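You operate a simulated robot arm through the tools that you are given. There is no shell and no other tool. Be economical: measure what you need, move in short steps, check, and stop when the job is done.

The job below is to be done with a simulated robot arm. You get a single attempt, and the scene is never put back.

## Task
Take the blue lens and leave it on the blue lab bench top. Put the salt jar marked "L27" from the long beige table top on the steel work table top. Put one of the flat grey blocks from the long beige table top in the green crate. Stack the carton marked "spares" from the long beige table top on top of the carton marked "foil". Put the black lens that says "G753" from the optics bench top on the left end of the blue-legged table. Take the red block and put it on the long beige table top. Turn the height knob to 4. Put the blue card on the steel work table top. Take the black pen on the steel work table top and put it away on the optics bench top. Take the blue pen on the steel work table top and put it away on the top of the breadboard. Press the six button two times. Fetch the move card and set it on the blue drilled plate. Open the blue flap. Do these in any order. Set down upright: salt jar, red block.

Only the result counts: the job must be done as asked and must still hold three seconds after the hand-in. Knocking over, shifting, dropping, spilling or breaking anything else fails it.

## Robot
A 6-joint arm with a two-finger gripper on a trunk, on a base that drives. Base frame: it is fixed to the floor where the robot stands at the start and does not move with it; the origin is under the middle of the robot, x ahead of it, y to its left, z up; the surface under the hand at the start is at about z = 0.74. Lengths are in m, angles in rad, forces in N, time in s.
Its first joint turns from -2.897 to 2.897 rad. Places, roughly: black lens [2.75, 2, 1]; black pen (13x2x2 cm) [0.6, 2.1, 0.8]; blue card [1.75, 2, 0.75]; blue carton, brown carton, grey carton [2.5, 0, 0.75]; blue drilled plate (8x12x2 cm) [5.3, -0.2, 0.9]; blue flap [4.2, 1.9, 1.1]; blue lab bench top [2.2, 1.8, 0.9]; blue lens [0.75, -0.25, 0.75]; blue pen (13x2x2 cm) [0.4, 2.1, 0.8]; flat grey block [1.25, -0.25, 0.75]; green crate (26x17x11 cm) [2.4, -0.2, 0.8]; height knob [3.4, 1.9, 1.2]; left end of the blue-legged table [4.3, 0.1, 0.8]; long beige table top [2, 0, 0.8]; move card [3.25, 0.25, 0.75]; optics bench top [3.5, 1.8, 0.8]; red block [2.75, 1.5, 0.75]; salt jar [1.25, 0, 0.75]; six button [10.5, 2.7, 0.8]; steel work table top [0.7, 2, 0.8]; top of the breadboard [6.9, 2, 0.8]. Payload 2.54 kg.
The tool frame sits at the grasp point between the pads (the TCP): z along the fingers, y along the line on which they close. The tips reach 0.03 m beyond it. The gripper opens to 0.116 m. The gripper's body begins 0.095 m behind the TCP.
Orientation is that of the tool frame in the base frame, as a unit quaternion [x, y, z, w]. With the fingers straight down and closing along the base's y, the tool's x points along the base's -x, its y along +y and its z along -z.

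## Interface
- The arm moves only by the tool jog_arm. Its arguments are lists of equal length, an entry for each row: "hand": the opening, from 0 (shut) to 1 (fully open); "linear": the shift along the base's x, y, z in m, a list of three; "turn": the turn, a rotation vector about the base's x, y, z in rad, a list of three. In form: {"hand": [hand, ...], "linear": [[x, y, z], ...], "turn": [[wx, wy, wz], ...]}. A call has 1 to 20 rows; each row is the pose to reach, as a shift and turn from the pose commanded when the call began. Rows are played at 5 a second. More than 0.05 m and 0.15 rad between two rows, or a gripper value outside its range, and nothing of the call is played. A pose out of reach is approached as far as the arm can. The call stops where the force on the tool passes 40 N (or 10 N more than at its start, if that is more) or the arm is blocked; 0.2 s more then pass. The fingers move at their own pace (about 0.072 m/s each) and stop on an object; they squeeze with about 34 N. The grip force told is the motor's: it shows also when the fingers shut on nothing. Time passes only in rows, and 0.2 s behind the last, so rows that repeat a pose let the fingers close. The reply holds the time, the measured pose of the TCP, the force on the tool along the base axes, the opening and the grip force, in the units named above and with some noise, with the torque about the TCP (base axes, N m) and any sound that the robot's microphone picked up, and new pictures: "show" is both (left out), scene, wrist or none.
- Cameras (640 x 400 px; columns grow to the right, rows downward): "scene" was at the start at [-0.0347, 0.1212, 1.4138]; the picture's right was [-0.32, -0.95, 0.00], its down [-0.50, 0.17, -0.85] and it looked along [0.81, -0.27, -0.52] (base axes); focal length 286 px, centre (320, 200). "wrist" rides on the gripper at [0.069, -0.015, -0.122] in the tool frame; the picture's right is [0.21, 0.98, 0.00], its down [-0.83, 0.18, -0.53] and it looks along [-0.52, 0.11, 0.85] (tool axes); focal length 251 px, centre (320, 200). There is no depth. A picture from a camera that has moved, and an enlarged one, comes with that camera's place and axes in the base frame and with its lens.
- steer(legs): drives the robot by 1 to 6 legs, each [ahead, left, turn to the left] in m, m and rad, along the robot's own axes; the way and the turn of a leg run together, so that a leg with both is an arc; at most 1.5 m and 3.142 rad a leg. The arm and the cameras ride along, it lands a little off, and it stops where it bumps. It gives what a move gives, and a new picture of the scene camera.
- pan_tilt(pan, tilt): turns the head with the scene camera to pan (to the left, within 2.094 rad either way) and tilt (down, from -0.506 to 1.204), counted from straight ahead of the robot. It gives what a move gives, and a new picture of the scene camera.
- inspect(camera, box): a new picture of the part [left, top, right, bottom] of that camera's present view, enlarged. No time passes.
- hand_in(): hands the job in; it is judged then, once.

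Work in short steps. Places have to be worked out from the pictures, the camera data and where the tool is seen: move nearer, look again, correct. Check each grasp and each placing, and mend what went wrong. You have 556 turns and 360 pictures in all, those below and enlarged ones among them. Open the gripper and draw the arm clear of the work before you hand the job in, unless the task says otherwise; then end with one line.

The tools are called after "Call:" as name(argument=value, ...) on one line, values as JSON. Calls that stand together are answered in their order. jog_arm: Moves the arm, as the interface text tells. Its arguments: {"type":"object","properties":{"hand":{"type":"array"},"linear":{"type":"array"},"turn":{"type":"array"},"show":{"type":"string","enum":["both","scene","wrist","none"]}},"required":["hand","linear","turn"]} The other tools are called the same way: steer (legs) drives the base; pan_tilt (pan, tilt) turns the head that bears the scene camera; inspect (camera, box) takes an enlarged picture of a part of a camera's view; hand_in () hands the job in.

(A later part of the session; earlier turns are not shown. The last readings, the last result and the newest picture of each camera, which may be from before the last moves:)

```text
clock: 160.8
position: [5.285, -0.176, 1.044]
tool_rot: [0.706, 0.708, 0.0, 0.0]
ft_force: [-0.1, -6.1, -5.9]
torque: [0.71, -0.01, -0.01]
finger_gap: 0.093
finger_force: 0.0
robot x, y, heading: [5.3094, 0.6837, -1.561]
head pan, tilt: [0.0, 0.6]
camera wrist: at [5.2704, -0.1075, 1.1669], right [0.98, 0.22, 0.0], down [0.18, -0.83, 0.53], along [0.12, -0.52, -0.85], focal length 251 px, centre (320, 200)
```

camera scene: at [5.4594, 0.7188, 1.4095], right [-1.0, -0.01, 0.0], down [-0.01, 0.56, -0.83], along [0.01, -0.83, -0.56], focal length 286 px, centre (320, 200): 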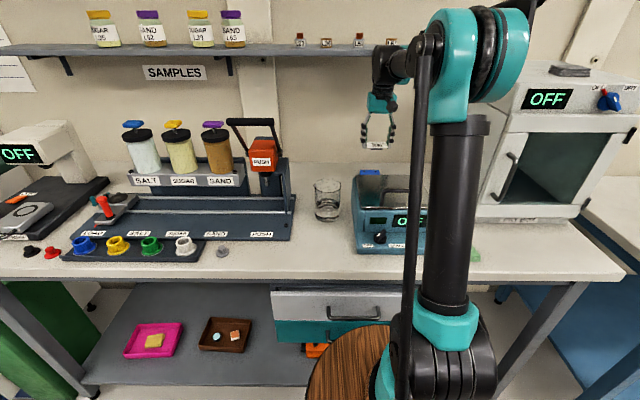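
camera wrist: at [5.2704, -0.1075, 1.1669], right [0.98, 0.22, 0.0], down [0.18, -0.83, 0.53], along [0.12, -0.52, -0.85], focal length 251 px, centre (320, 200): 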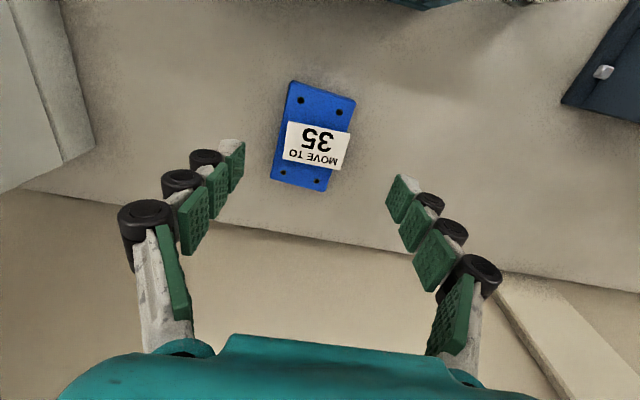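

The card lies on the plate. There's a small unexpected force (−6 N); check whether it's contact by stepping down/back slightly and looking.

Call:
jog_arm(hand=[0.8, 0.8], linear=[[0, 0.0, -0.01], [0, 0.0, -0.02]], turn=[[0, 0, 0], [0, 0, 0]], show="scene")

Call:
inspect(camera="scene", box=[330, 20, 490, 180])

```text
clock: 161.4
position: [5.2856, -0.1718, 1.0242]
tool_rot: [0.707, 0.708, 0.0, 0.001]
ft_force: [0.9, -1.3, 0.1]
torque: [0.02, 0.01, 0.03]
finger_gap: 0.0928
finger_force: 0.1
robot x, y, heading: [5.3116, 0.6849, -1.556]
head pan, tilt: [0.0, 0.6]
camera scene: at [5.4594, 0.7167, 1.4095], right [-1.0, -0.01, 0.0], down [-0.01, 0.56, -0.83], along [0.01, -0.82, -0.56], focal length 286 px, centre (320, 200)
```

scene: 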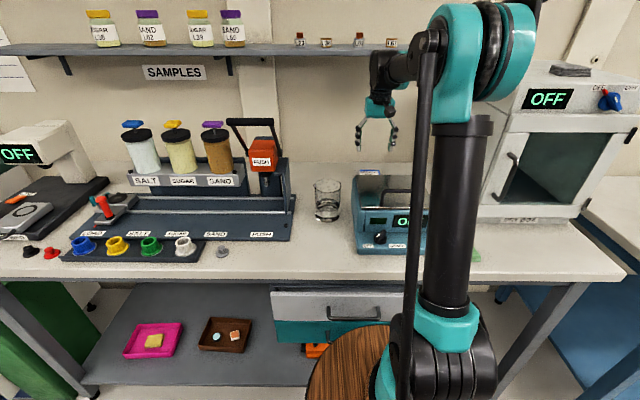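

```text
2.50 times, centred on (410, 100) of scene
camera zoom: at [5.4594, 0.7167, 1.4095], right [-1.0, -0.01, 0.0], down [-0.01, 0.56, -0.83], along [0.01, -0.82, -0.56], focal length 715 px, centre (95, 450)
```

zoom: 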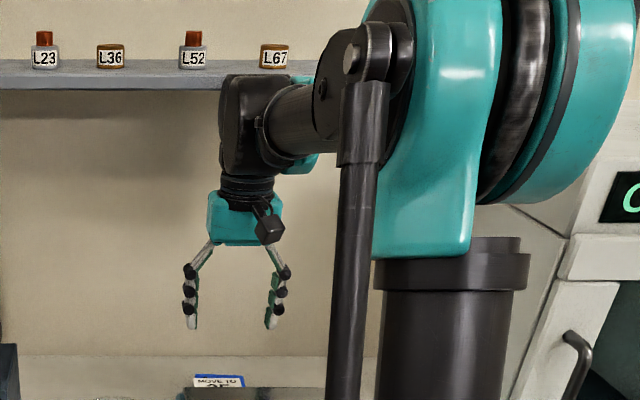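

Contact-free now, jars undisturbed. Retreat straight back above the lid.

Call:
jog_arm(hand=[0.8, 0.8, 0.8, 0.8, 0.8, 0.8, 0.8, 0.8, 0.8, 0.8, 0.8], linear=[[0, 0.04, 0], [0, 0.08, 0], [0, 0.12, 0], [0, 0.16, 0], [0, 0.2, 0.01], [0, 0.24, 0.03], [0, 0.28, 0.06], [0, 0.3, 0.1], [0, 0.32, 0.14], [0, 0.34, 0.17], [0, 0.36, 0.2]], turn=[[0, 0, 0], [0, 0, 0], [0, 0, 0], [0, 0, 0], [0, 0, 0], [0, 0, 0], [0, 0, 0], [0, 0, 0], [0, 0, 0], [0, 0, 0], [0, 0, 0]], show="scene")

Call:
inspect(camera="scene", box=[340, 140, 460, 220])

```text
clock: 163.8
position: [5.2875, 0.1907, 1.226]
tool_rot: [0.706, 0.709, 0.0, 0.0]
ft_force: [0.0, -0.6, 0.6]
torque: [0.03, -0.03, 0.0]
finger_gap: 0.0927
finger_force: 0.1
robot x, y, heading: [5.3109, 0.6855, -1.563]
head pan, tilt: [0.0, 0.6]
camera scene: at [5.4594, 0.7166, 1.4095], right [-1.0, -0.01, 0.0], down [-0.01, 0.56, -0.83], along [0.01, -0.82, -0.57], focal length 286 px, centre (320, 200)
```

scene: 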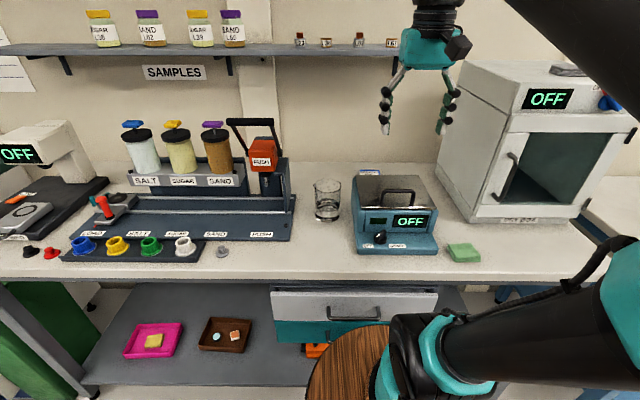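

```text
5.00 times, centred on (400, 180) of scene
camera zoom: at [5.4594, 0.7166, 1.4095], right [-1.0, -0.01, 0.0], down [-0.01, 0.56, -0.83], along [0.01, -0.82, -0.57], focal length 1431 px, centre (-80, 300)
```

zoom: 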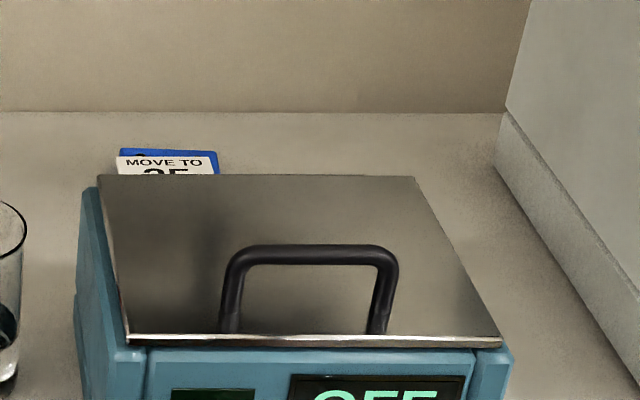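

Move card done. Next go to the optics bench side for the flap and the height knob: back off, strafe to x≈4.0 and turn around.

Call:
steer(legs=[[-0.2, 0, 0], [0, -1.4, 0], [0, 0, -3.13]])

Call:
pan_tilt(pan=0, tilt=0.35)

```text
clock: 179.3
position: [3.8945, 1.3614, 1.2256]
tool_rot: [0.724, -0.689, 0.0, 0.0]
ft_force: [0.8, 0.2, 0.4]
torque: [0.0, 0.03, 0.06]
finger_gap: 0.093
finger_force: 0.1
robot x, y, heading: [3.895, 0.8665, 1.627]
head pan, tilt: [0.0, 0.6]
camera scene: at [3.7479, 0.8269, 1.4095], right [1.0, 0.06, 0.0], down [0.03, -0.56, -0.83], along [-0.05, 0.82, -0.56], focal length 286 px, centre (320, 200)
```

scene: 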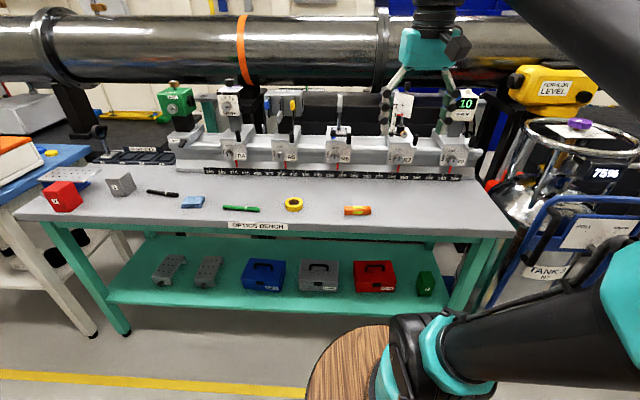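

```text
clock: 180.0
position: [3.8944, 1.3611, 1.2245]
tool_rot: [0.724, -0.69, 0.001, 0.0]
ft_force: [0.7, -0.7, -0.3]
torque: [-0.01, 0.03, 0.02]
finger_gap: 0.0927
finger_force: 0.1
robot x, y, heading: [3.896, 0.8663, 1.62]
head pan, tilt: [0.0, 0.351]
camera scene: at [3.7476, 0.8316, 1.4322], right [1.0, 0.06, 0.0], down [0.02, -0.34, -0.94], along [-0.05, 0.94, -0.34], focal length 286 px, centre (320, 200)
```

scene: 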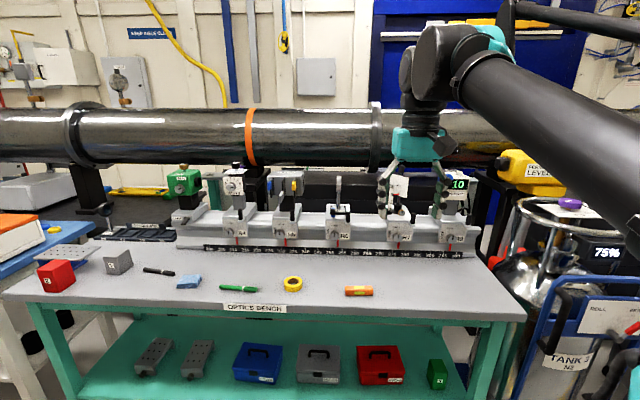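

Call:
inspect(camera="scene", box=[160, 150, 360, 275])

Call:
inspect(camera="scene", box=[360, 120, 560, 245])

```text
3.20 times, centred on (260, 212) of scene
camera zoom: at [3.7476, 0.8316, 1.4322], right [1.0, 0.06, 0.0], down [0.02, -0.34, -0.94], along [-0.05, 0.94, -0.34], focal length 916 px, centre (512, 160)
```

zoom: 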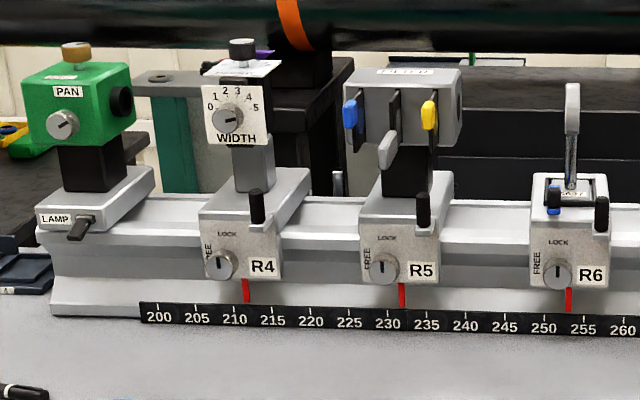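

```text
3.20 times, centred on (460, 182) of scene
camera zoom: at [3.7476, 0.8316, 1.4322], right [1.0, 0.06, 0.0], down [0.02, -0.34, -0.94], along [-0.05, 0.94, -0.34], focal length 916 px, centre (-128, 256)
```

zoom: 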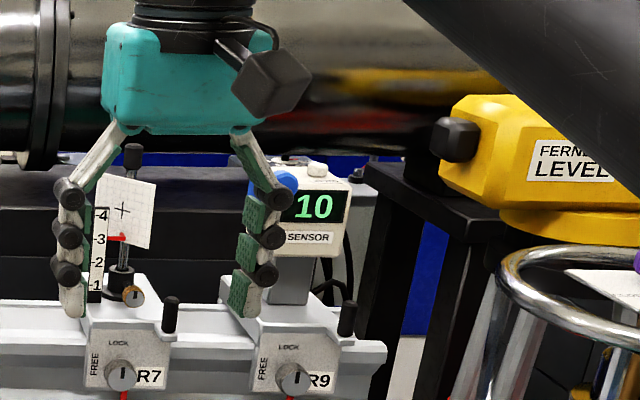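

The flap is on the SENSOR (R9) and the height knob appears to be atop R4. Move the hand aside to see the flap.

Call:
jog_arm(hand=[0.8, 0.8, 0.8, 0.8, 0.8], linear=[[-0.05, 0, 0], [-0.1, 0, 0], [-0.15, 0, 0], [-0.2, 0, 0], [-0.24, 0, 0]], turn=[[0, 0, 0], [0, 0, 0], [0, 0, 0], [0, 0, 0], [0, 0, 0]], show="none")

Call:
inspect(camera="scene", box=[400, 150, 500, 250])

Call:
inspect(camera="scene", box=[210, 155, 270, 215])

```text
clock: 181.2
position: [3.652, 1.3607, 1.2258]
tool_rot: [0.725, -0.689, 0.0, 0.0]
ft_force: [0.0, 0.0, 0.1]
torque: [0.01, 0.04, 0.04]
finger_gap: 0.0927
finger_force: 0.0
robot x, y, heading: [3.8967, 0.8713, 1.627]
head pan, tilt: [0.0, 0.351]
```

```text
4.00 times, centred on (450, 200) of scene
camera zoom: at [3.748, 0.8315, 1.4323], right [1.0, 0.06, 0.0], down [0.02, -0.34, -0.94], along [-0.05, 0.94, -0.34], focal length 1145 px, centre (-200, 200)
```

zoom: 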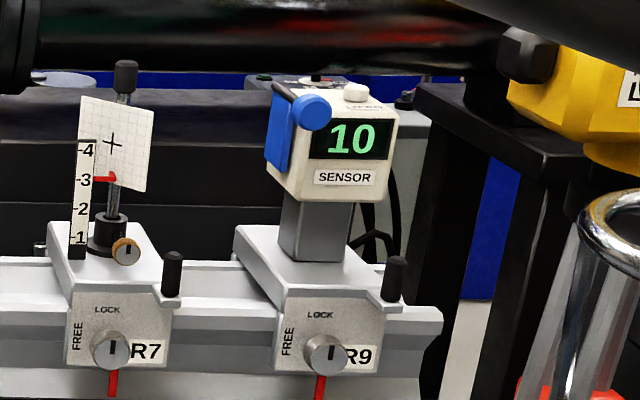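

```text
6.67 times, centred on (240, 185) of scene
camera zoom: at [3.748, 0.8315, 1.4323], right [1.0, 0.06, 0.0], down [0.02, -0.34, -0.94], along [-0.05, 0.94, -0.34], focal length 1908 px, centre (853, 300)
```

zoom: 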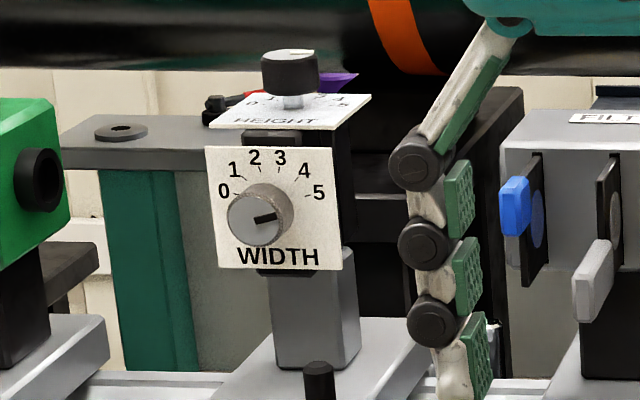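

HEIGHT knob is on a vertical axis atop R4, the blue flap hangs from a hinge rod at the sensor's left (−x) side. Drive a bit closer to the flap to inspect.

Call:
steer(legs=[[0.1, -0.2, -0.055]])

Call:
pan_tilt(pan=0, tilt=0.25)

Call:
inspect(camera="scene", box=[340, 180, 460, 260])

```text
clock: 183.0
position: [3.8833, 1.4815, 1.2258]
tool_rot: [-0.703, 0.711, -0.001, 0.0]
ft_force: [-0.1, -0.4, -0.2]
torque: [-0.03, 0.02, 0.04]
finger_gap: 0.0929
finger_force: 0.0
robot x, y, heading: [4.0944, 0.9741, 1.568]
head pan, tilt: [0.0, 0.351]
camera scene: at [3.9459, 0.9474, 1.4323], right [1.0, 0.0, 0.0], down [0.0, -0.34, -0.94], along [0.0, 0.94, -0.34], focal length 286 px, centre (320, 200)
```

scene: 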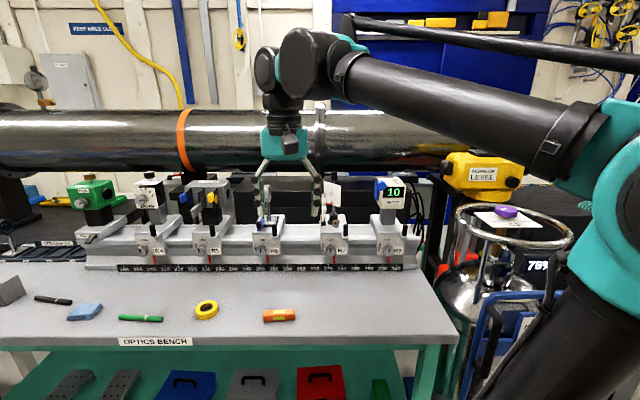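

```text
clock: 183.6
position: [3.8842, 1.4813, 1.2259]
tool_rot: [-0.703, 0.711, 0.0, 0.0]
ft_force: [-0.2, 0.4, -0.8]
torque: [0.0, 0.01, 0.03]
finger_gap: 0.0928
finger_force: 0.0
robot x, y, heading: [4.0956, 0.9716, 1.569]
head pan, tilt: [0.0, 0.25]
camera scene: at [3.9458, 0.9477, 1.4417], right [1.0, 0.0, 0.0], down [0.0, -0.25, -0.97], along [0.0, 0.97, -0.25], focal length 286 px, centre (320, 200)
```

scene: 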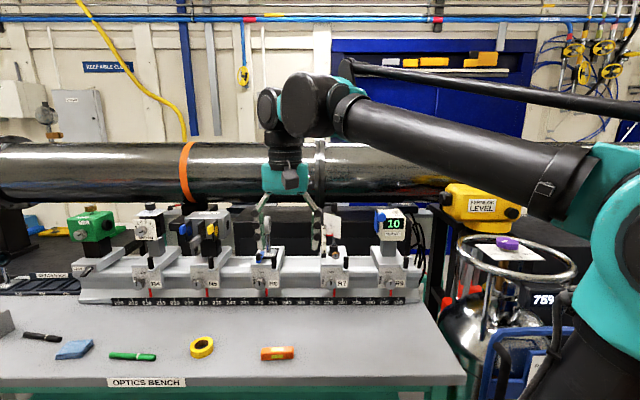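

```text
5.00 times, centred on (400, 220) of scene
camera zoom: at [3.9458, 0.9477, 1.4417], right [1.0, 0.0, 0.0], down [0.0, -0.25, -0.97], along [0.0, 0.97, -0.25], focal length 1431 px, centre (-80, 100)
```

zoom: 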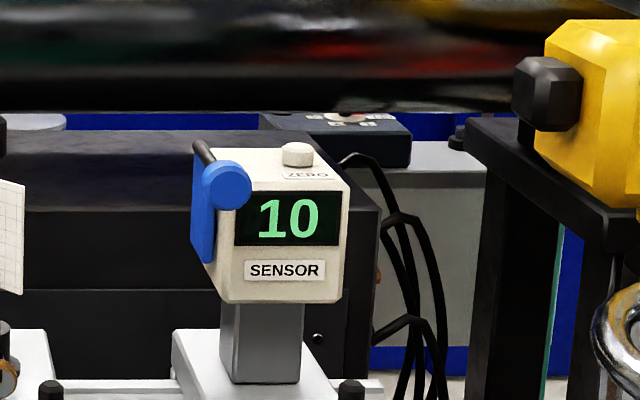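

Triangulated disc (flap's hinge knob) at ≈ (4.142, 1.825, 1.16). I'll turn the hand horizontal (fingers toward +y) while moving in front of it, to look and then grip and roll the knob.

Call:
jog_arm(hand=[0.8, 0.8, 0.8, 0.8, 0.8, 0.8, 0.8, 0.8, 0.8, 0.8, 0.8, 0.8], linear=[[0.02, 0.015, 0], [0.04, 0.03, 0], [0.06, 0.045, 0], [0.08, 0.06, -0.01], [0.1, 0.075, -0.02], [0.12, 0.09, -0.03], [0.14, 0.1, -0.04], [0.16, 0.11, -0.05], [0.18, 0.12, -0.06], [0.2, 0.13, -0.066], [0.22, 0.14, -0.066], [0.245, 0.15, -0.066]], turn=[[0.14, 0, 0], [0.28, 0, 0], [0.42, 0, 0], [0.56, 0, 0], [0.7, 0, 0], [0.84, 0, 0], [0.98, 0, 0], [1.12, 0, 0], [1.26, 0, 0], [1.38, 0, 0], [1.48, 0, 0], [1.571, 0, 0]], show="both")

```text
clock: 186.2
position: [4.1294, 1.634, 1.1619]
tool_rot: [-0.497, 0.503, 0.504, 0.495]
ft_force: [0.7, 1.0, 0.4]
torque: [0.02, 0.01, 0.0]
finger_gap: 0.0928
finger_force: 0.0
robot x, y, heading: [4.0939, 0.9747, 1.569]
head pan, tilt: [0.0, 0.25]
camera scene: at [3.9459, 0.9476, 1.4417], right [1.0, 0.0, 0.0], down [0.0, -0.25, -0.97], along [0.0, 0.97, -0.25], focal length 286 px, centre (320, 200)
camera wrist: at [4.144, 1.5106, 1.0929], right [-0.98, 0.0, -0.2], down [-0.17, -0.53, 0.83], along [-0.11, 0.85, 0.52], focal length 251 px, centre (320, 200)
```

scene: 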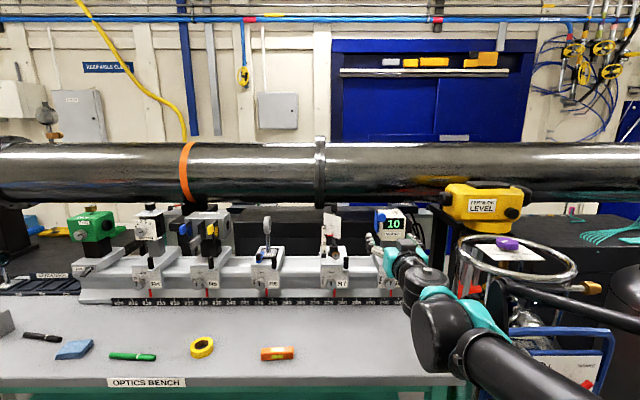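
wrist: 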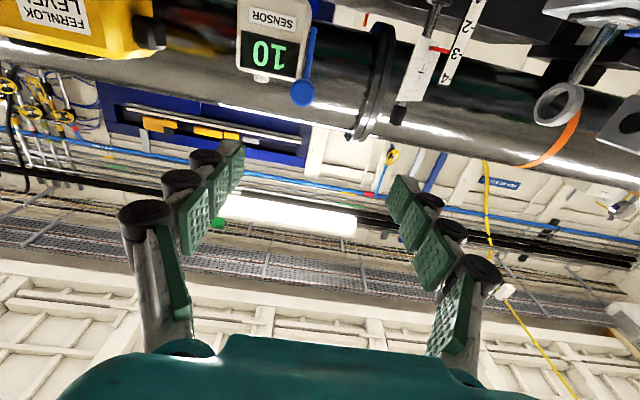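

Horizontal now. Zoom into the wrist view of the flap.

Call:
inspect(camera="wrist", box=[220, 0, 360, 120])

Call:
inspect(camera="scene", box=[340, 180, 500, 290])

```text
3.33 times, centred on (290, 60) of wrist
camera zoom: at [4.144, 1.5106, 1.0929], right [-0.98, 0.0, -0.2], down [-0.17, -0.53, 0.83], along [-0.11, 0.85, 0.52], focal length 838 px, centre (420, 667)
```

zoom: 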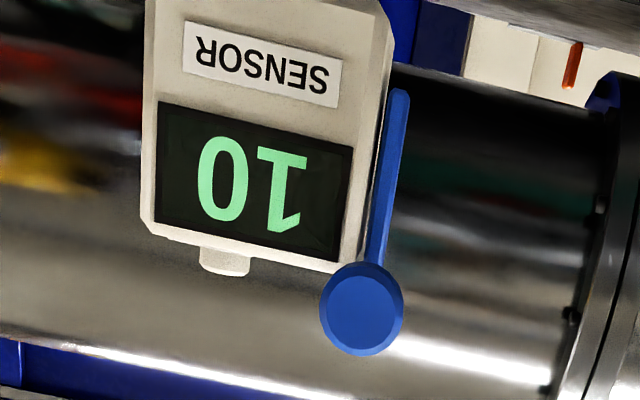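

```text
3.64 times, centred on (420, 235) of scene
camera zoom: at [3.9459, 0.9476, 1.4417], right [1.0, 0.0, 0.0], down [0.0, -0.25, -0.97], along [0.0, 0.97, -0.25], focal length 1041 px, centre (-44, 73)
```

zoom: 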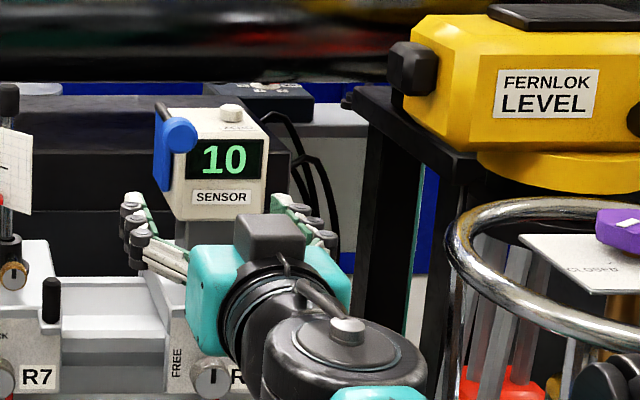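

Disc centre ≈ (4.150, ~1.85, 1.152). Align laterally and advance until tips are ~4 cm short.

Call:
jog_arm(hand=[0.8, 0.7, 0.7, 0.7], linear=[[0.02, 0.04, -0.009], [0.021, 0.08, -0.009], [0.021, 0.12, -0.009], [0.021, 0.145, -0.009]], turn=[[0, 0, 0], [0, 0, 0], [0, 0, 0], [0, 0, 0]], show="wrist")

Call:
inspect(camera="scene", box=[350, 190, 430, 250])

Call:
inspect(camera="wrist", box=[220, 0, 420, 150])

```text
clock: 187.2
position: [4.1496, 1.7791, 1.1506]
tool_rot: [-0.497, 0.503, 0.504, 0.497]
ft_force: [-0.3, -0.5, -0.3]
torque: [-0.03, -0.03, -0.03]
finger_gap: 0.0813
finger_force: 0.0
robot x, y, heading: [4.0929, 0.9726, 1.565]
head pan, tilt: [0.0, 0.25]
camera wrist: at [4.1647, 1.6577, 1.082], right [-0.98, 0.0, -0.2], down [-0.17, -0.53, 0.83], along [-0.11, 0.84, 0.52], focal length 251 px, centre (320, 200)
```

wrist: 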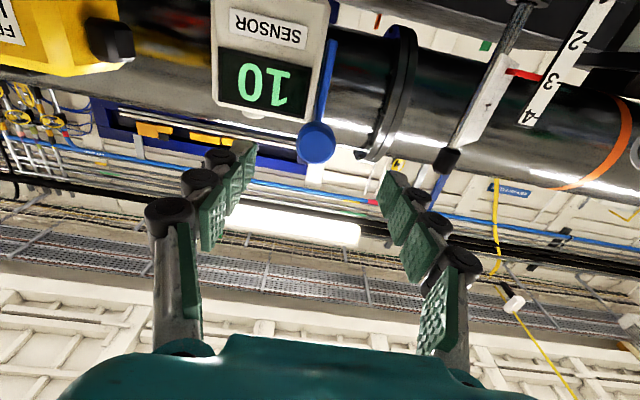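

```text
6.67 times, centred on (390, 220) of scene
camera zoom: at [3.9459, 0.9475, 1.4417], right [1.0, 0.0, 0.0], down [0.0, -0.25, -0.97], along [0.0, 0.97, -0.25], focal length 1908 px, centre (-147, 67)
```

zoom: 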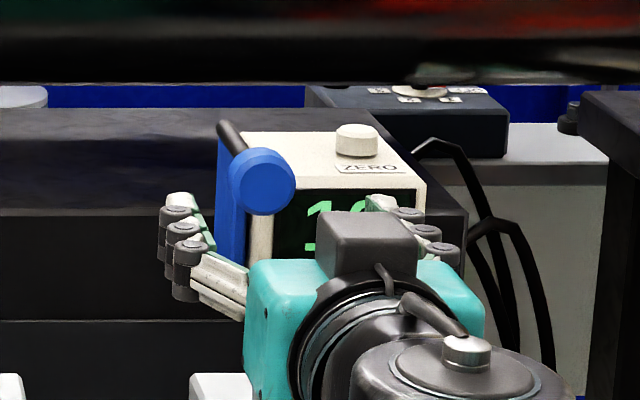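

```text
2.67 times, centred on (320, 75) of wrist
camera zoom: at [4.1647, 1.6577, 1.082], right [-0.98, 0.0, -0.2], down [-0.17, -0.53, 0.83], along [-0.11, 0.84, 0.52], focal length 670 px, centre (320, 533)
```

zoom: 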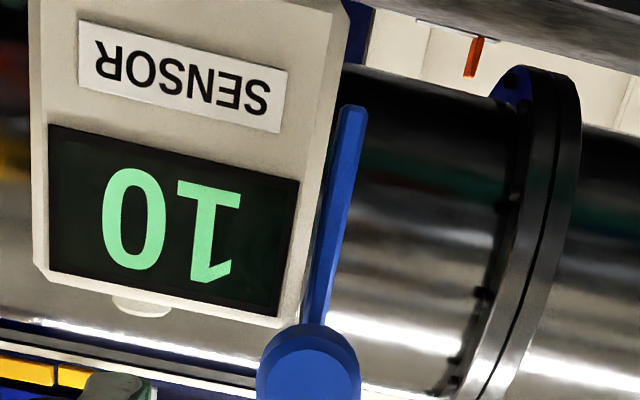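

Disc front centre refined: (4.153, 1.855, 1.151). Advance so the tips overlap the disc by ~1.2 cm, then close.

Call:
jog_arm(hand=[0.7, 0.6, 0.6, 0.6, 0, 0, 0, 0], linear=[[0.003, 0.03, 0.002], [0.003, 0.045, 0.002], [0.003, 0.055, 0.002], [0.003, 0.06, 0.002], [0.003, 0.06, 0.002], [0.003, 0.06, 0.002], [0.003, 0.06, 0.002], [0.003, 0.06, 0.002]], turn=[[0, 0, 0], [0, 0, 0], [0, 0, 0], [0, 0, 0], [0, 0, 0], [0, 0, 0], [0, 0, 0], [0, 0, 0]], show="wrist")

Call:
inspect(camera="scene", box=[350, 190, 430, 250])

```text
clock: 189.0
position: [4.1529, 1.8385, 1.1534]
tool_rot: [-0.496, 0.503, 0.503, 0.498]
ft_force: [5.8, 0.7, 1.1]
torque: [0.04, 0.0, -0.17]
finger_gap: 0.0308
finger_force: 44.7
robot x, y, heading: [4.0949, 0.9702, 1.568]
head pan, tilt: [0.0, 0.25]
camera wrist: at [4.1676, 1.7156, 1.0844], right [-0.98, 0.0, -0.2], down [-0.17, -0.53, 0.83], along [-0.11, 0.85, 0.52], focal length 251 px, centre (320, 200)
```

wrist: 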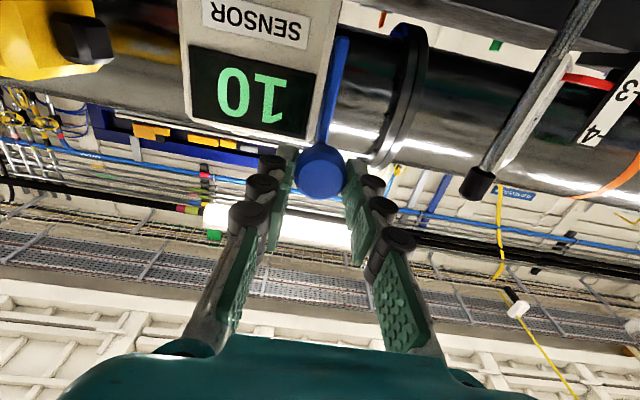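

```text
6.67 times, centred on (390, 220) of scene
camera zoom: at [3.9462, 0.9478, 1.4417], right [1.0, 0.0, 0.0], down [0.0, -0.25, -0.97], along [0.0, 0.97, -0.25], focal length 1908 px, centre (-147, 67)
```

zoom: 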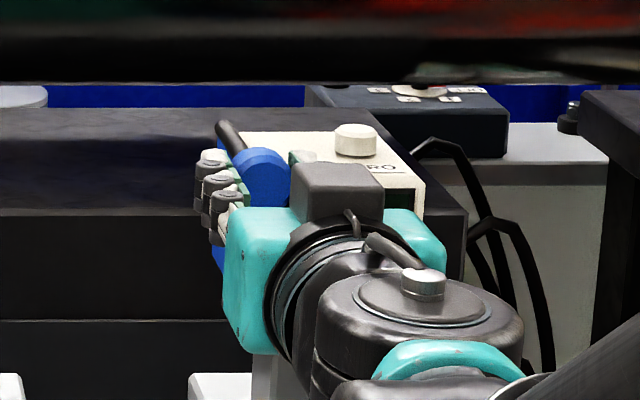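

Disc gripped. Roll +0.6 rad about +y (flap's bottom swings out to −x) and check.

Call:
jog_arm(hand=[0, 0, 0, 0, 0, 0], linear=[[0, 0, 0], [0, 0, 0], [0, 0, 0], [0, 0, 0], [0, 0, 0], [0, 0, 0]], turn=[[0, 0.1, 0], [0, 0.2, 0], [0, 0.3, 0], [0, 0.4, 0], [0, 0.5, 0], [0, 0.6, 0]], show="wrist")

Call:
inspect(camera="scene", box=[350, 190, 430, 250])

```text
clock: 190.4
position: [4.1551, 1.839, 1.1515]
tool_rot: [-0.324, 0.629, 0.627, 0.327]
ft_force: [14.0, 20.1, 11.4]
torque: [0.45, 0.02, -0.56]
finger_gap: 0.0309
finger_force: 45.2
robot x, y, heading: [4.0944, 0.9731, 1.564]
head pan, tilt: [0.0, 0.25]
camera wrist: at [4.1267, 1.7156, 1.0882], right [-0.92, 0.0, 0.39], down [0.33, -0.53, 0.78], along [0.21, 0.84, 0.49], focal length 251 px, centre (320, 200)
```

wrist: 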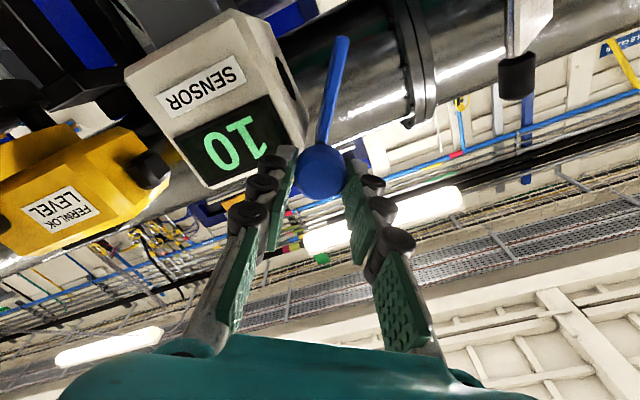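

```text
6.67 times, centred on (390, 220) of scene
camera zoom: at [3.9467, 0.9484, 1.4418], right [1.0, 0.0, 0.0], down [0.0, -0.25, -0.97], along [0.0, 0.97, -0.25], focal length 1908 px, centre (-147, 67)
```

zoom: 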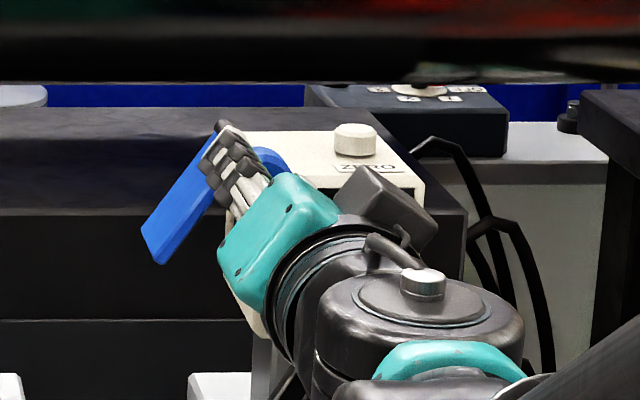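

The flap swings out nicely. Continue rolling, easing slightly along the reaction force.

Call:
jog_arm(hand=[0, 0, 0, 0, 0, 0, 0, 0], linear=[[0.001, 0.001, 0.001], [0.002, 0.002, 0.001], [0.002, 0.002, 0.001], [0.002, 0.002, 0.001], [0.002, 0.002, 0.001], [0.002, 0.002, 0.001], [0.002, 0.002, 0.001], [0.002, 0.002, 0.001]], turn=[[0, 0.1, 0], [0, 0.2, 0], [0, 0.3, 0], [0, 0.4, 0], [0, 0.5, 0], [0, 0.6, 0], [0, 0.7, 0], [0, 0.8, 0]], show="wrist")

Call:
inspect(camera="scene", box=[350, 190, 430, 250])

```text
clock: 191.4
position: [4.1541, 1.836, 1.1523]
tool_rot: [-0.207, 0.676, 0.676, 0.206]
ft_force: [2.2, 4.0, -9.7]
torque: [-0.43, -0.06, 0.19]
finger_gap: 0.0309
finger_force: 45.3
robot x, y, heading: [4.0975, 0.9712, 1.56]
head pan, tilt: [0.0, 0.25]
stopped in row 4: the force on the tool passed its limit at 42 N (the readings are from after the stop); the commanded pose is now the measured one
camera wrist: at [4.1062, 1.7155, 1.1018], right [-0.72, 0.0, 0.69], down [0.58, -0.53, 0.61], along [0.37, 0.85, 0.39], focal length 251 px, centre (320, 200)
```

wrist: 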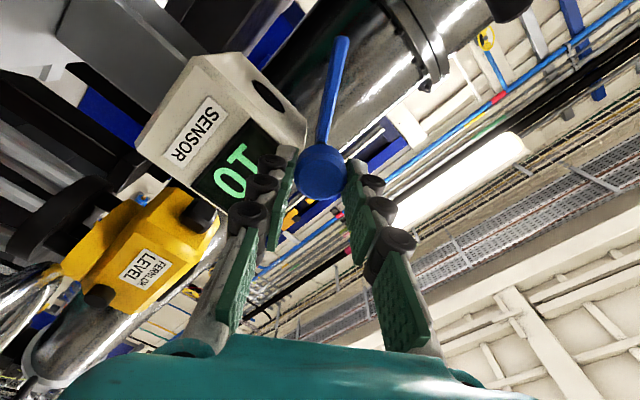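

```text
6.67 times, centred on (390, 220) of scene
camera zoom: at [3.946, 0.948, 1.4417], right [1.0, 0.0, 0.0], down [0.0, -0.25, -0.97], along [0.0, 0.97, -0.25], focal length 1908 px, centre (-147, 67)
```

zoom: 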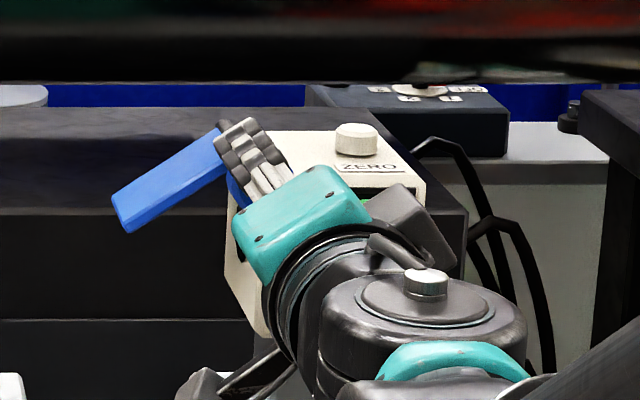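

Now at ~56°. Continue rolling in smaller segments.

Call:
jog_arm(hand=[0, 0, 0, 0, 0], linear=[[0, 0, 0], [0, 0, 0], [0, 0, 0], [0, 0, 0], [0, 0, 0]], turn=[[0, 0.07, 0], [0, 0.14, 0], [0, 0.21, 0], [0, 0.28, 0], [0, 0.35, 0]], show="none")

Call:
inspect(camera="scene", box=[350, 190, 430, 250])

```text
clock: 192.5
position: [4.1546, 1.8368, 1.1522]
tool_rot: [-0.109, 0.699, 0.698, 0.111]
ft_force: [1.8, 8.8, -20.6]
torque: [-0.63, -0.02, 0.32]
finger_gap: 0.0309
finger_force: 45.1
robot x, y, heading: [4.0992, 0.9766, 1.567]
head pan, tilt: [0.0, 0.25]
stopped in row 5: the force on the tool passed its limit at 41 N (the readings are from after the stop); the commanded pose is now the measured one
```

```text
6.67 times, centred on (390, 220) of scene
camera zoom: at [3.9461, 0.9487, 1.4418], right [1.0, 0.0, 0.0], down [0.0, -0.25, -0.97], along [0.0, 0.97, -0.25], focal length 1908 px, centre (-147, 67)
```

zoom: 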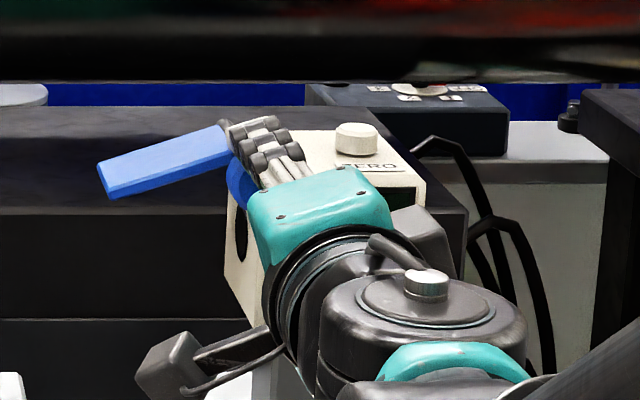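

~73° now. Ease down 2 mm and continue to past 90°.

Call:
jog_arm(hand=[0, 0, 0, 0, 0, 0], linear=[[0, 0.001, -0.002], [0, 0.001, -0.002], [0, 0.001, -0.002], [0, 0.001, -0.003], [0, 0.001, -0.003], [0, 0.001, -0.003]], turn=[[0, 0.03, 0], [0, 0.1, 0], [0, 0.17, 0], [0, 0.24, 0], [0, 0.31, 0], [0, 0.38, 0]], show="none")

Call:
inspect(camera="scene", box=[350, 190, 430, 250])

```text
clock: 193.9
position: [4.1542, 1.8374, 1.1507]
tool_rot: [0.027, 0.704, 0.709, -0.023]
ft_force: [8.8, 12.4, 25.1]
torque: [0.67, 0.08, 0.38]
finger_gap: 0.0307
finger_force: 45.3
robot x, y, heading: [4.0954, 0.9734, 1.565]
head pan, tilt: [0.0, 0.25]
```

```text
6.67 times, centred on (390, 220) of scene
camera zoom: at [3.9463, 0.9469, 1.4417], right [1.0, 0.0, 0.0], down [0.0, -0.25, -0.97], along [0.0, 0.97, -0.25], focal length 1908 px, centre (-147, 67)
```

zoom: 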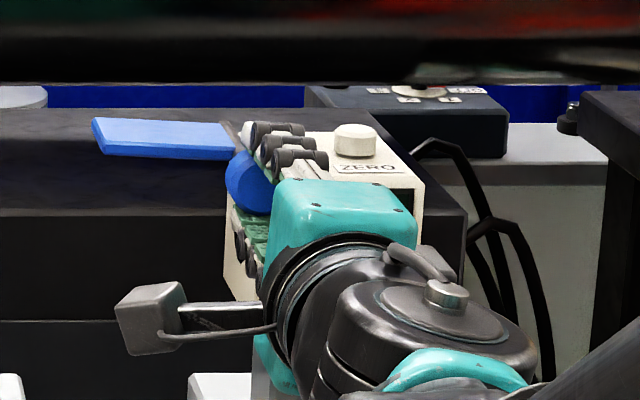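

At ~93° open. Try a bit further to reach the stop, easing up slightly.

Call:
jog_arm(hand=[0, 0, 0, 0, 0], linear=[[0, 0.001, 0.0015], [0, 0.001, 0.0015], [0, 0.001, 0.0015], [0, 0.001, 0.0015], [0, 0.001, 0.0015]], turn=[[0, 0.02, 0], [0, 0.09, 0], [0, 0.16, 0], [0, 0.23, 0], [0, 0.3, 0]], show="none")

Call:
inspect(camera="scene", box=[350, 190, 430, 250])

```text
clock: 195.1
position: [4.1507, 1.8367, 1.1514]
tool_rot: [0.134, 0.692, 0.698, -0.127]
ft_force: [19.8, -15.3, 2.4]
torque: [0.18, -0.02, -0.37]
finger_gap: 0.0298
finger_force: 45.5
out of reach, approached as far as the arm can: row 4, 5
robot x, y, heading: [4.0984, 0.9753, 1.566]
head pan, tilt: [0.0, 0.25]
```

```text
6.67 times, centred on (390, 220) of scene
camera zoom: at [3.947, 0.9464, 1.4418], right [1.0, 0.0, 0.0], down [0.0, -0.25, -0.97], along [0.0, 0.97, -0.25], focal length 1908 px, centre (-147, 67)
```

zoom: 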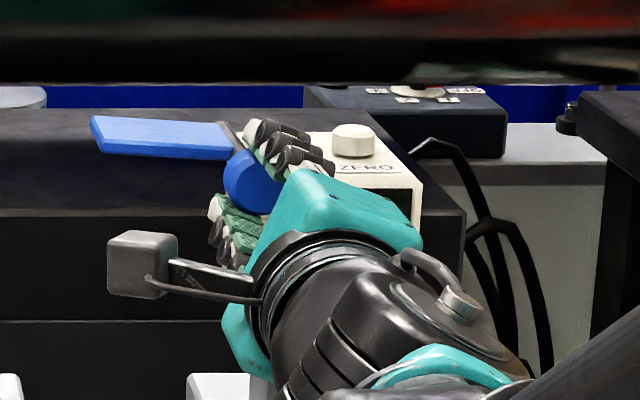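

The flap is about 95° open and seems at its stop. Open the fingers a little and withdraw along −y.

Call:
jog_arm(hand=[0.45, 0.45, 0.45, 0.45, 0.45, 0.45, 0.45], linear=[[0, 0, 0], [0, 0, 0], [0, -0.02, 0], [0, -0.05, 0], [0, -0.09, 0], [0, -0.13, 0], [0, -0.16, 0]], turn=[[0, 0, 0], [0, 0, 0], [0, 0, 0], [0, 0, 0], [0, 0, 0], [0, 0, 0], [0, 0, 0]], show="none")

Call:
inspect(camera="scene", box=[340, 180, 440, 260])

```text
clock: 196.7
position: [4.1438, 1.6793, 1.1519]
tool_rot: [0.133, 0.692, 0.698, -0.127]
ft_force: [-1.2, 0.7, -0.2]
torque: [0.03, -0.01, -0.02]
finger_gap: 0.0524
finger_force: 0.1
out of reach, approached as far as the arm can: row 7
robot x, y, heading: [4.0956, 0.971, 1.563]
head pan, tilt: [0.0, 0.25]
```

```text
5.00 times, centred on (390, 220) of scene
camera zoom: at [3.9459, 0.9475, 1.4417], right [1.0, 0.0, 0.0], down [0.0, -0.25, -0.97], along [0.0, 0.97, -0.25], focal length 1431 px, centre (-30, 100)
```

zoom: 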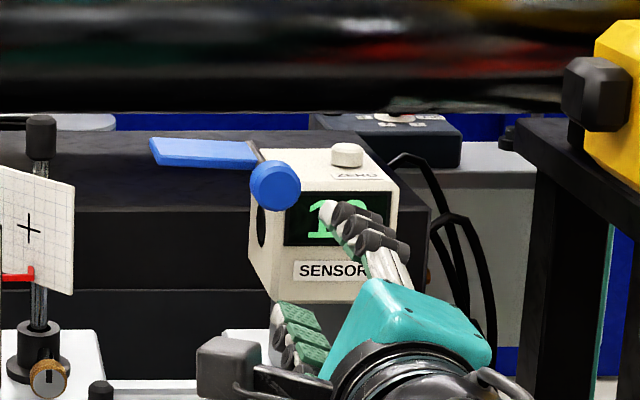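

Flap stays open. Roll the hand back −1.93 rad first.

Call:
jog_arm(hand=[0.45, 0.45, 0.45, 0.45, 0.45, 0.45, 0.45, 0.45, 0.45, 0.45, 0.45, 0.45, 0.45, 0.45], linear=[[0, 0, 0], [0, 0, 0], [0, 0, 0], [0, 0, 0], [0, 0, 0], [0, 0, 0], [0, 0, 0], [0, 0, 0], [0, 0, 0], [0, -0.01, 0], [0, -0.02, 0], [0, -0.03, 0], [0, -0.04, 0], [0, -0.045, 0]], turn=[[0, -0.138, 0], [0, -0.276, 0], [0, -0.414, 0], [0, -0.552, 0], [0, -0.69, 0], [0, -0.828, 0], [0, -0.966, 0], [0, -1.104, 0], [0, -1.242, 0], [0, -1.38, 0], [0, -1.518, 0], [0, -1.656, 0], [0, -1.794, 0], [0, -1.93, 0]], show="none")

Call:
jog_arm(hand=[1, 1, 1, 1, 1, 1, 1, 1, 1, 1, 1, 1], linear=[[-0.02, -0.01, 0], [-0.04, -0.02, 0], [-0.06, -0.03, 0.01], [-0.08, -0.04, 0.02], [-0.1, -0.05, 0.03], [-0.12, -0.06, 0.04], [-0.14, -0.07, 0.05], [-0.16, -0.08, 0.06], [-0.18, -0.1, 0.07], [-0.2, -0.12, 0.07], [-0.22, -0.14, 0.07], [-0.24, -0.15, 0.07]], turn=[[-0.14, 0, 0], [-0.28, 0, 0], [-0.42, 0, 0], [-0.56, 0, 0], [-0.7, 0, 0], [-0.84, 0, 0], [-0.98, 0, 0], [-1.12, 0, 0], [-1.26, 0, 0], [-1.38, 0, 0], [-1.48, 0, 0], [-1.571, 0, 0]], show="both")

```text
clock: 199.7
position: [4.1436, 1.6336, 1.1506]
tool_rot: [-0.497, 0.502, 0.502, 0.499]
ft_force: [0.3, -0.7, 0.4]
torque: [0.0, -0.02, 0.0]
finger_gap: 0.0521
finger_force: 0.0
robot x, y, heading: [4.0928, 0.9779, 1.567]
head pan, tilt: [0.0, 0.25]
```

```text
clock: 202.3
position: [4.1031, 1.5013, 1.2254]
tool_rot: [0.707, -0.693, -0.112, 0.084]
ft_force: [-0.3, -0.7, 0.4]
torque: [0.14, -0.03, -0.03]
finger_gap: 0.1161
finger_force: 0.0
out of reach, approached as far as the arm can: row 1, 2, 3, 4, 5, 6, 7, 8, 9, 10, 11, 12
robot x, y, heading: [4.0959, 0.9769, 1.565]
head pan, tilt: [0.0, 0.25]
camera scene: at [3.9458, 0.9465, 1.4417], right [1.0, 0.0, 0.0], down [0.0, -0.25, -0.97], along [0.0, 0.97, -0.25], focal length 286 px, centre (320, 200)
camera wrist: at [4.1536, 1.4295, 1.3367], right [-0.94, -0.24, 0.26], down [-0.04, 0.8, 0.6], along [-0.35, 0.55, -0.76], focal length 251 px, centre (320, 200)
```

scene: 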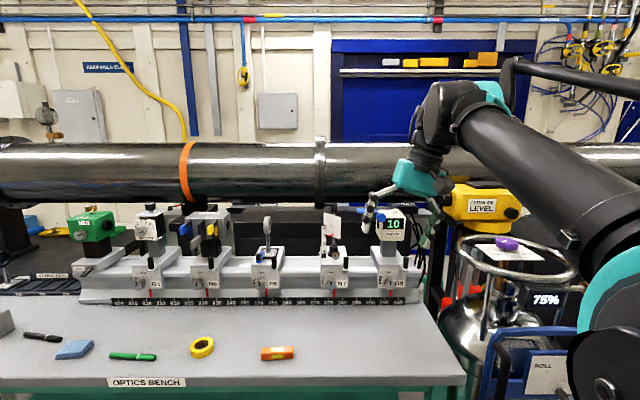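
wrist: 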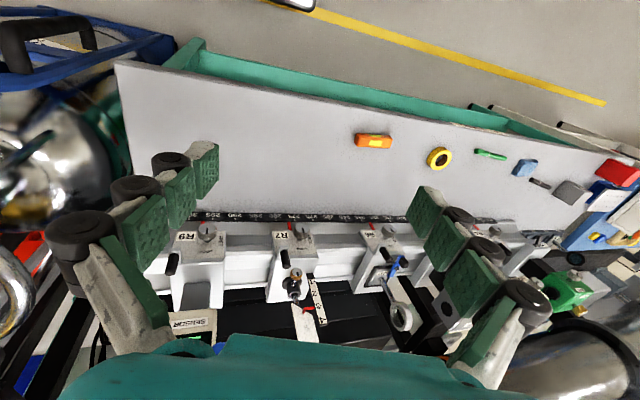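

The hand didn't quite reach the down pose; send a hold and see where it settles.

Call:
jog_arm(hand=[1, 1, 1], linear=[[0, 0.03, 0], [0, 0.06, 0], [0, 0.09, 0]], turn=[[0, 0, 0], [0, 0, 0], [0, 0, 0]], show="none")

```text
clock: 203.1
position: [4.1123, 1.5935, 1.2254]
tool_rot: [0.708, -0.692, -0.113, 0.085]
ft_force: [-0.6, -0.4, 0.2]
torque: [0.05, 0.04, 0.01]
finger_gap: 0.116
finger_force: 0.0
out of reach, approached as far as the arm can: row 2, 3
robot x, y, heading: [4.0968, 0.9723, 1.567]
head pan, tilt: [0.0, 0.25]
```

Tool is tilted ~0.28 rad toward −x. Try straightening it while moving toward −x.

Call:
jog_arm(hand=[1, 1, 1, 1], linear=[[-0.02, 0, 0], [-0.05, 0, 0], [-0.08, 0, 0], [-0.1, 0, 0]], turn=[[0.0, -0.08, 0], [0.0, -0.16, 0], [0, -0.24, 0], [0, -0.28, 0]], show="scene")

```text
clock: 204.1
position: [4.0996, 1.5911, 1.2227]
tool_rot: [0.717, -0.683, -0.122, 0.072]
ft_force: [0.0, 0.1, 0.0]
torque: [0.02, 0.01, 0.02]
finger_gap: 0.116
finger_force: 0.1
out of reach, approached as far as the arm can: row 1, 2, 3, 4
robot x, y, heading: [4.0951, 0.9737, 1.573]
head pan, tilt: [0.0, 0.25]
camera scene: at [3.9459, 0.9473, 1.4417], right [1.0, 0.0, 0.0], down [0.0, -0.25, -0.97], along [0.0, 0.97, -0.25], focal length 286 px, centre (320, 200)
```

scene: 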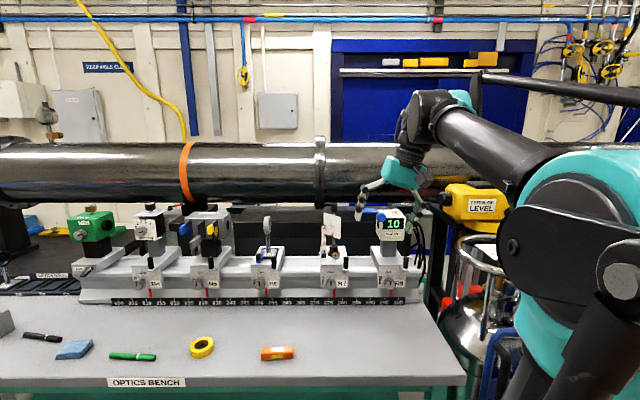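

Some joint is at its limit. Test whether yawing the hand frees it.

Call:
jog_arm(hand=[1, 1, 1, 1], linear=[[0, -0.01, 0.02], [0, -0.02, 0.03], [0, -0.03, 0.03], [0, -0.03, 0.03]], turn=[[0, 0, 0.14], [0, 0, 0.28], [0, 0, 0.42], [0, 0, 0.56]], show="none")

```text
clock: 205.1
position: [4.0952, 1.5631, 1.252]
tool_rot: [0.877, -0.457, -0.106, 0.107]
ft_force: [-0.2, 0.0, 0.1]
torque: [-0.01, -0.01, 0.0]
finger_gap: 0.116
finger_force: 0.1
robot x, y, heading: [4.0928, 0.9725, 1.563]
head pan, tilt: [0.0, 0.25]
```

Yaw + is free. Now straighten the tool in this yaw.

Call:
jog_arm(hand=[1, 1, 1], linear=[[-0.02, 0, 0], [-0.04, 0, 0], [-0.06, 0, 0]], turn=[[0.031, -0.098, 0], [0.062, -0.196, 0], [0.094, -0.29, 0]], show="scene")

```text
clock: 205.9
position: [4.0373, 1.5616, 1.252]
tool_rot: [0.877, -0.459, -0.118, 0.076]
ft_force: [0.3, -0.5, -0.4]
torque: [0.0, 0.04, 0.02]
finger_gap: 0.1158
finger_force: 0.1
out of reach, approached as far as the arm can: row 1, 2, 3
robot x, y, heading: [4.0933, 0.9729, 1.571]
head pan, tilt: [0.0, 0.25]
camera scene: at [3.9459, 0.9474, 1.4417], right [1.0, 0.0, 0.0], down [0.0, -0.25, -0.97], along [0.0, 0.97, -0.25], focal length 286 px, centre (320, 200)
```

scene: 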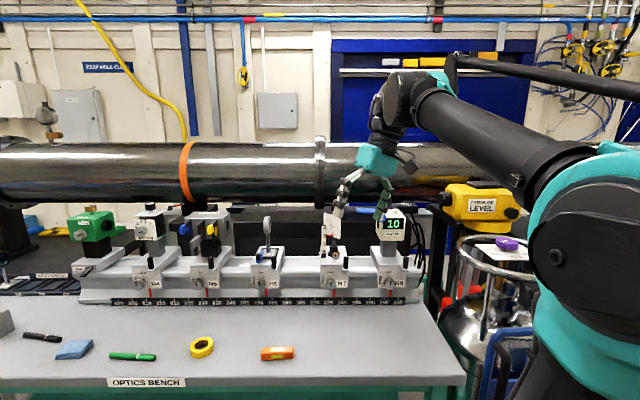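

Move the hand further to −x to change the required wrist angles, then straighten.

Call:
jog_arm(hand=[1, 1, 1, 1, 1, 1], linear=[[-0.04, 0, 0.01], [-0.08, 0, 0.02], [-0.12, 0, 0.02], [-0.16, 0, 0.02], [-0.2, 0, 0.02], [-0.24, 0, 0.02]], turn=[[0, 0, 0], [0, 0, 0], [0, 0, 0], [0, 0, 0], [0, 0, 0], [0, 0, 0]], show="none")

Call:
jog_arm(hand=[1, 1, 1], linear=[[0, 0, 0], [0, 0, 0], [0, 0, 0]], turn=[[0.031, -0.098, 0], [0.062, -0.196, 0], [0.094, -0.29, 0]], show="scene")

```text
clock: 207.3
position: [3.8333, 1.5826, 1.2704]
tool_rot: [0.881, -0.449, -0.125, 0.084]
ft_force: [0.9, -0.1, 0.4]
torque: [0.02, 0.03, -0.01]
finger_gap: 0.1157
finger_force: 0.0
out of reach, approached as far as the arm can: row 5, 6
robot x, y, heading: [4.1012, 0.9737, 1.571]
head pan, tilt: [0.0, 0.25]
```

```text
clock: 208.1
position: [3.8343, 1.5829, 1.2703]
tool_rot: [0.881, -0.449, -0.125, 0.084]
ft_force: [-0.5, -0.2, -0.1]
torque: [-0.01, 0.04, 0.0]
finger_gap: 0.116
finger_force: 0.1
out of reach, approached as far as the arm can: row 1, 2, 3
robot x, y, heading: [4.0984, 0.975, 1.564]
head pan, tilt: [0.0, 0.25]
camera scene: at [3.9458, 0.9473, 1.4417], right [1.0, 0.0, 0.0], down [0.0, -0.25, -0.97], along [0.0, 0.97, -0.25], focal length 286 px, centre (320, 200)
```

scene: 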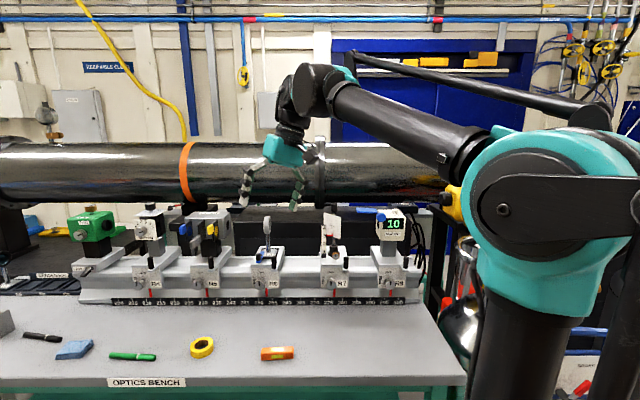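

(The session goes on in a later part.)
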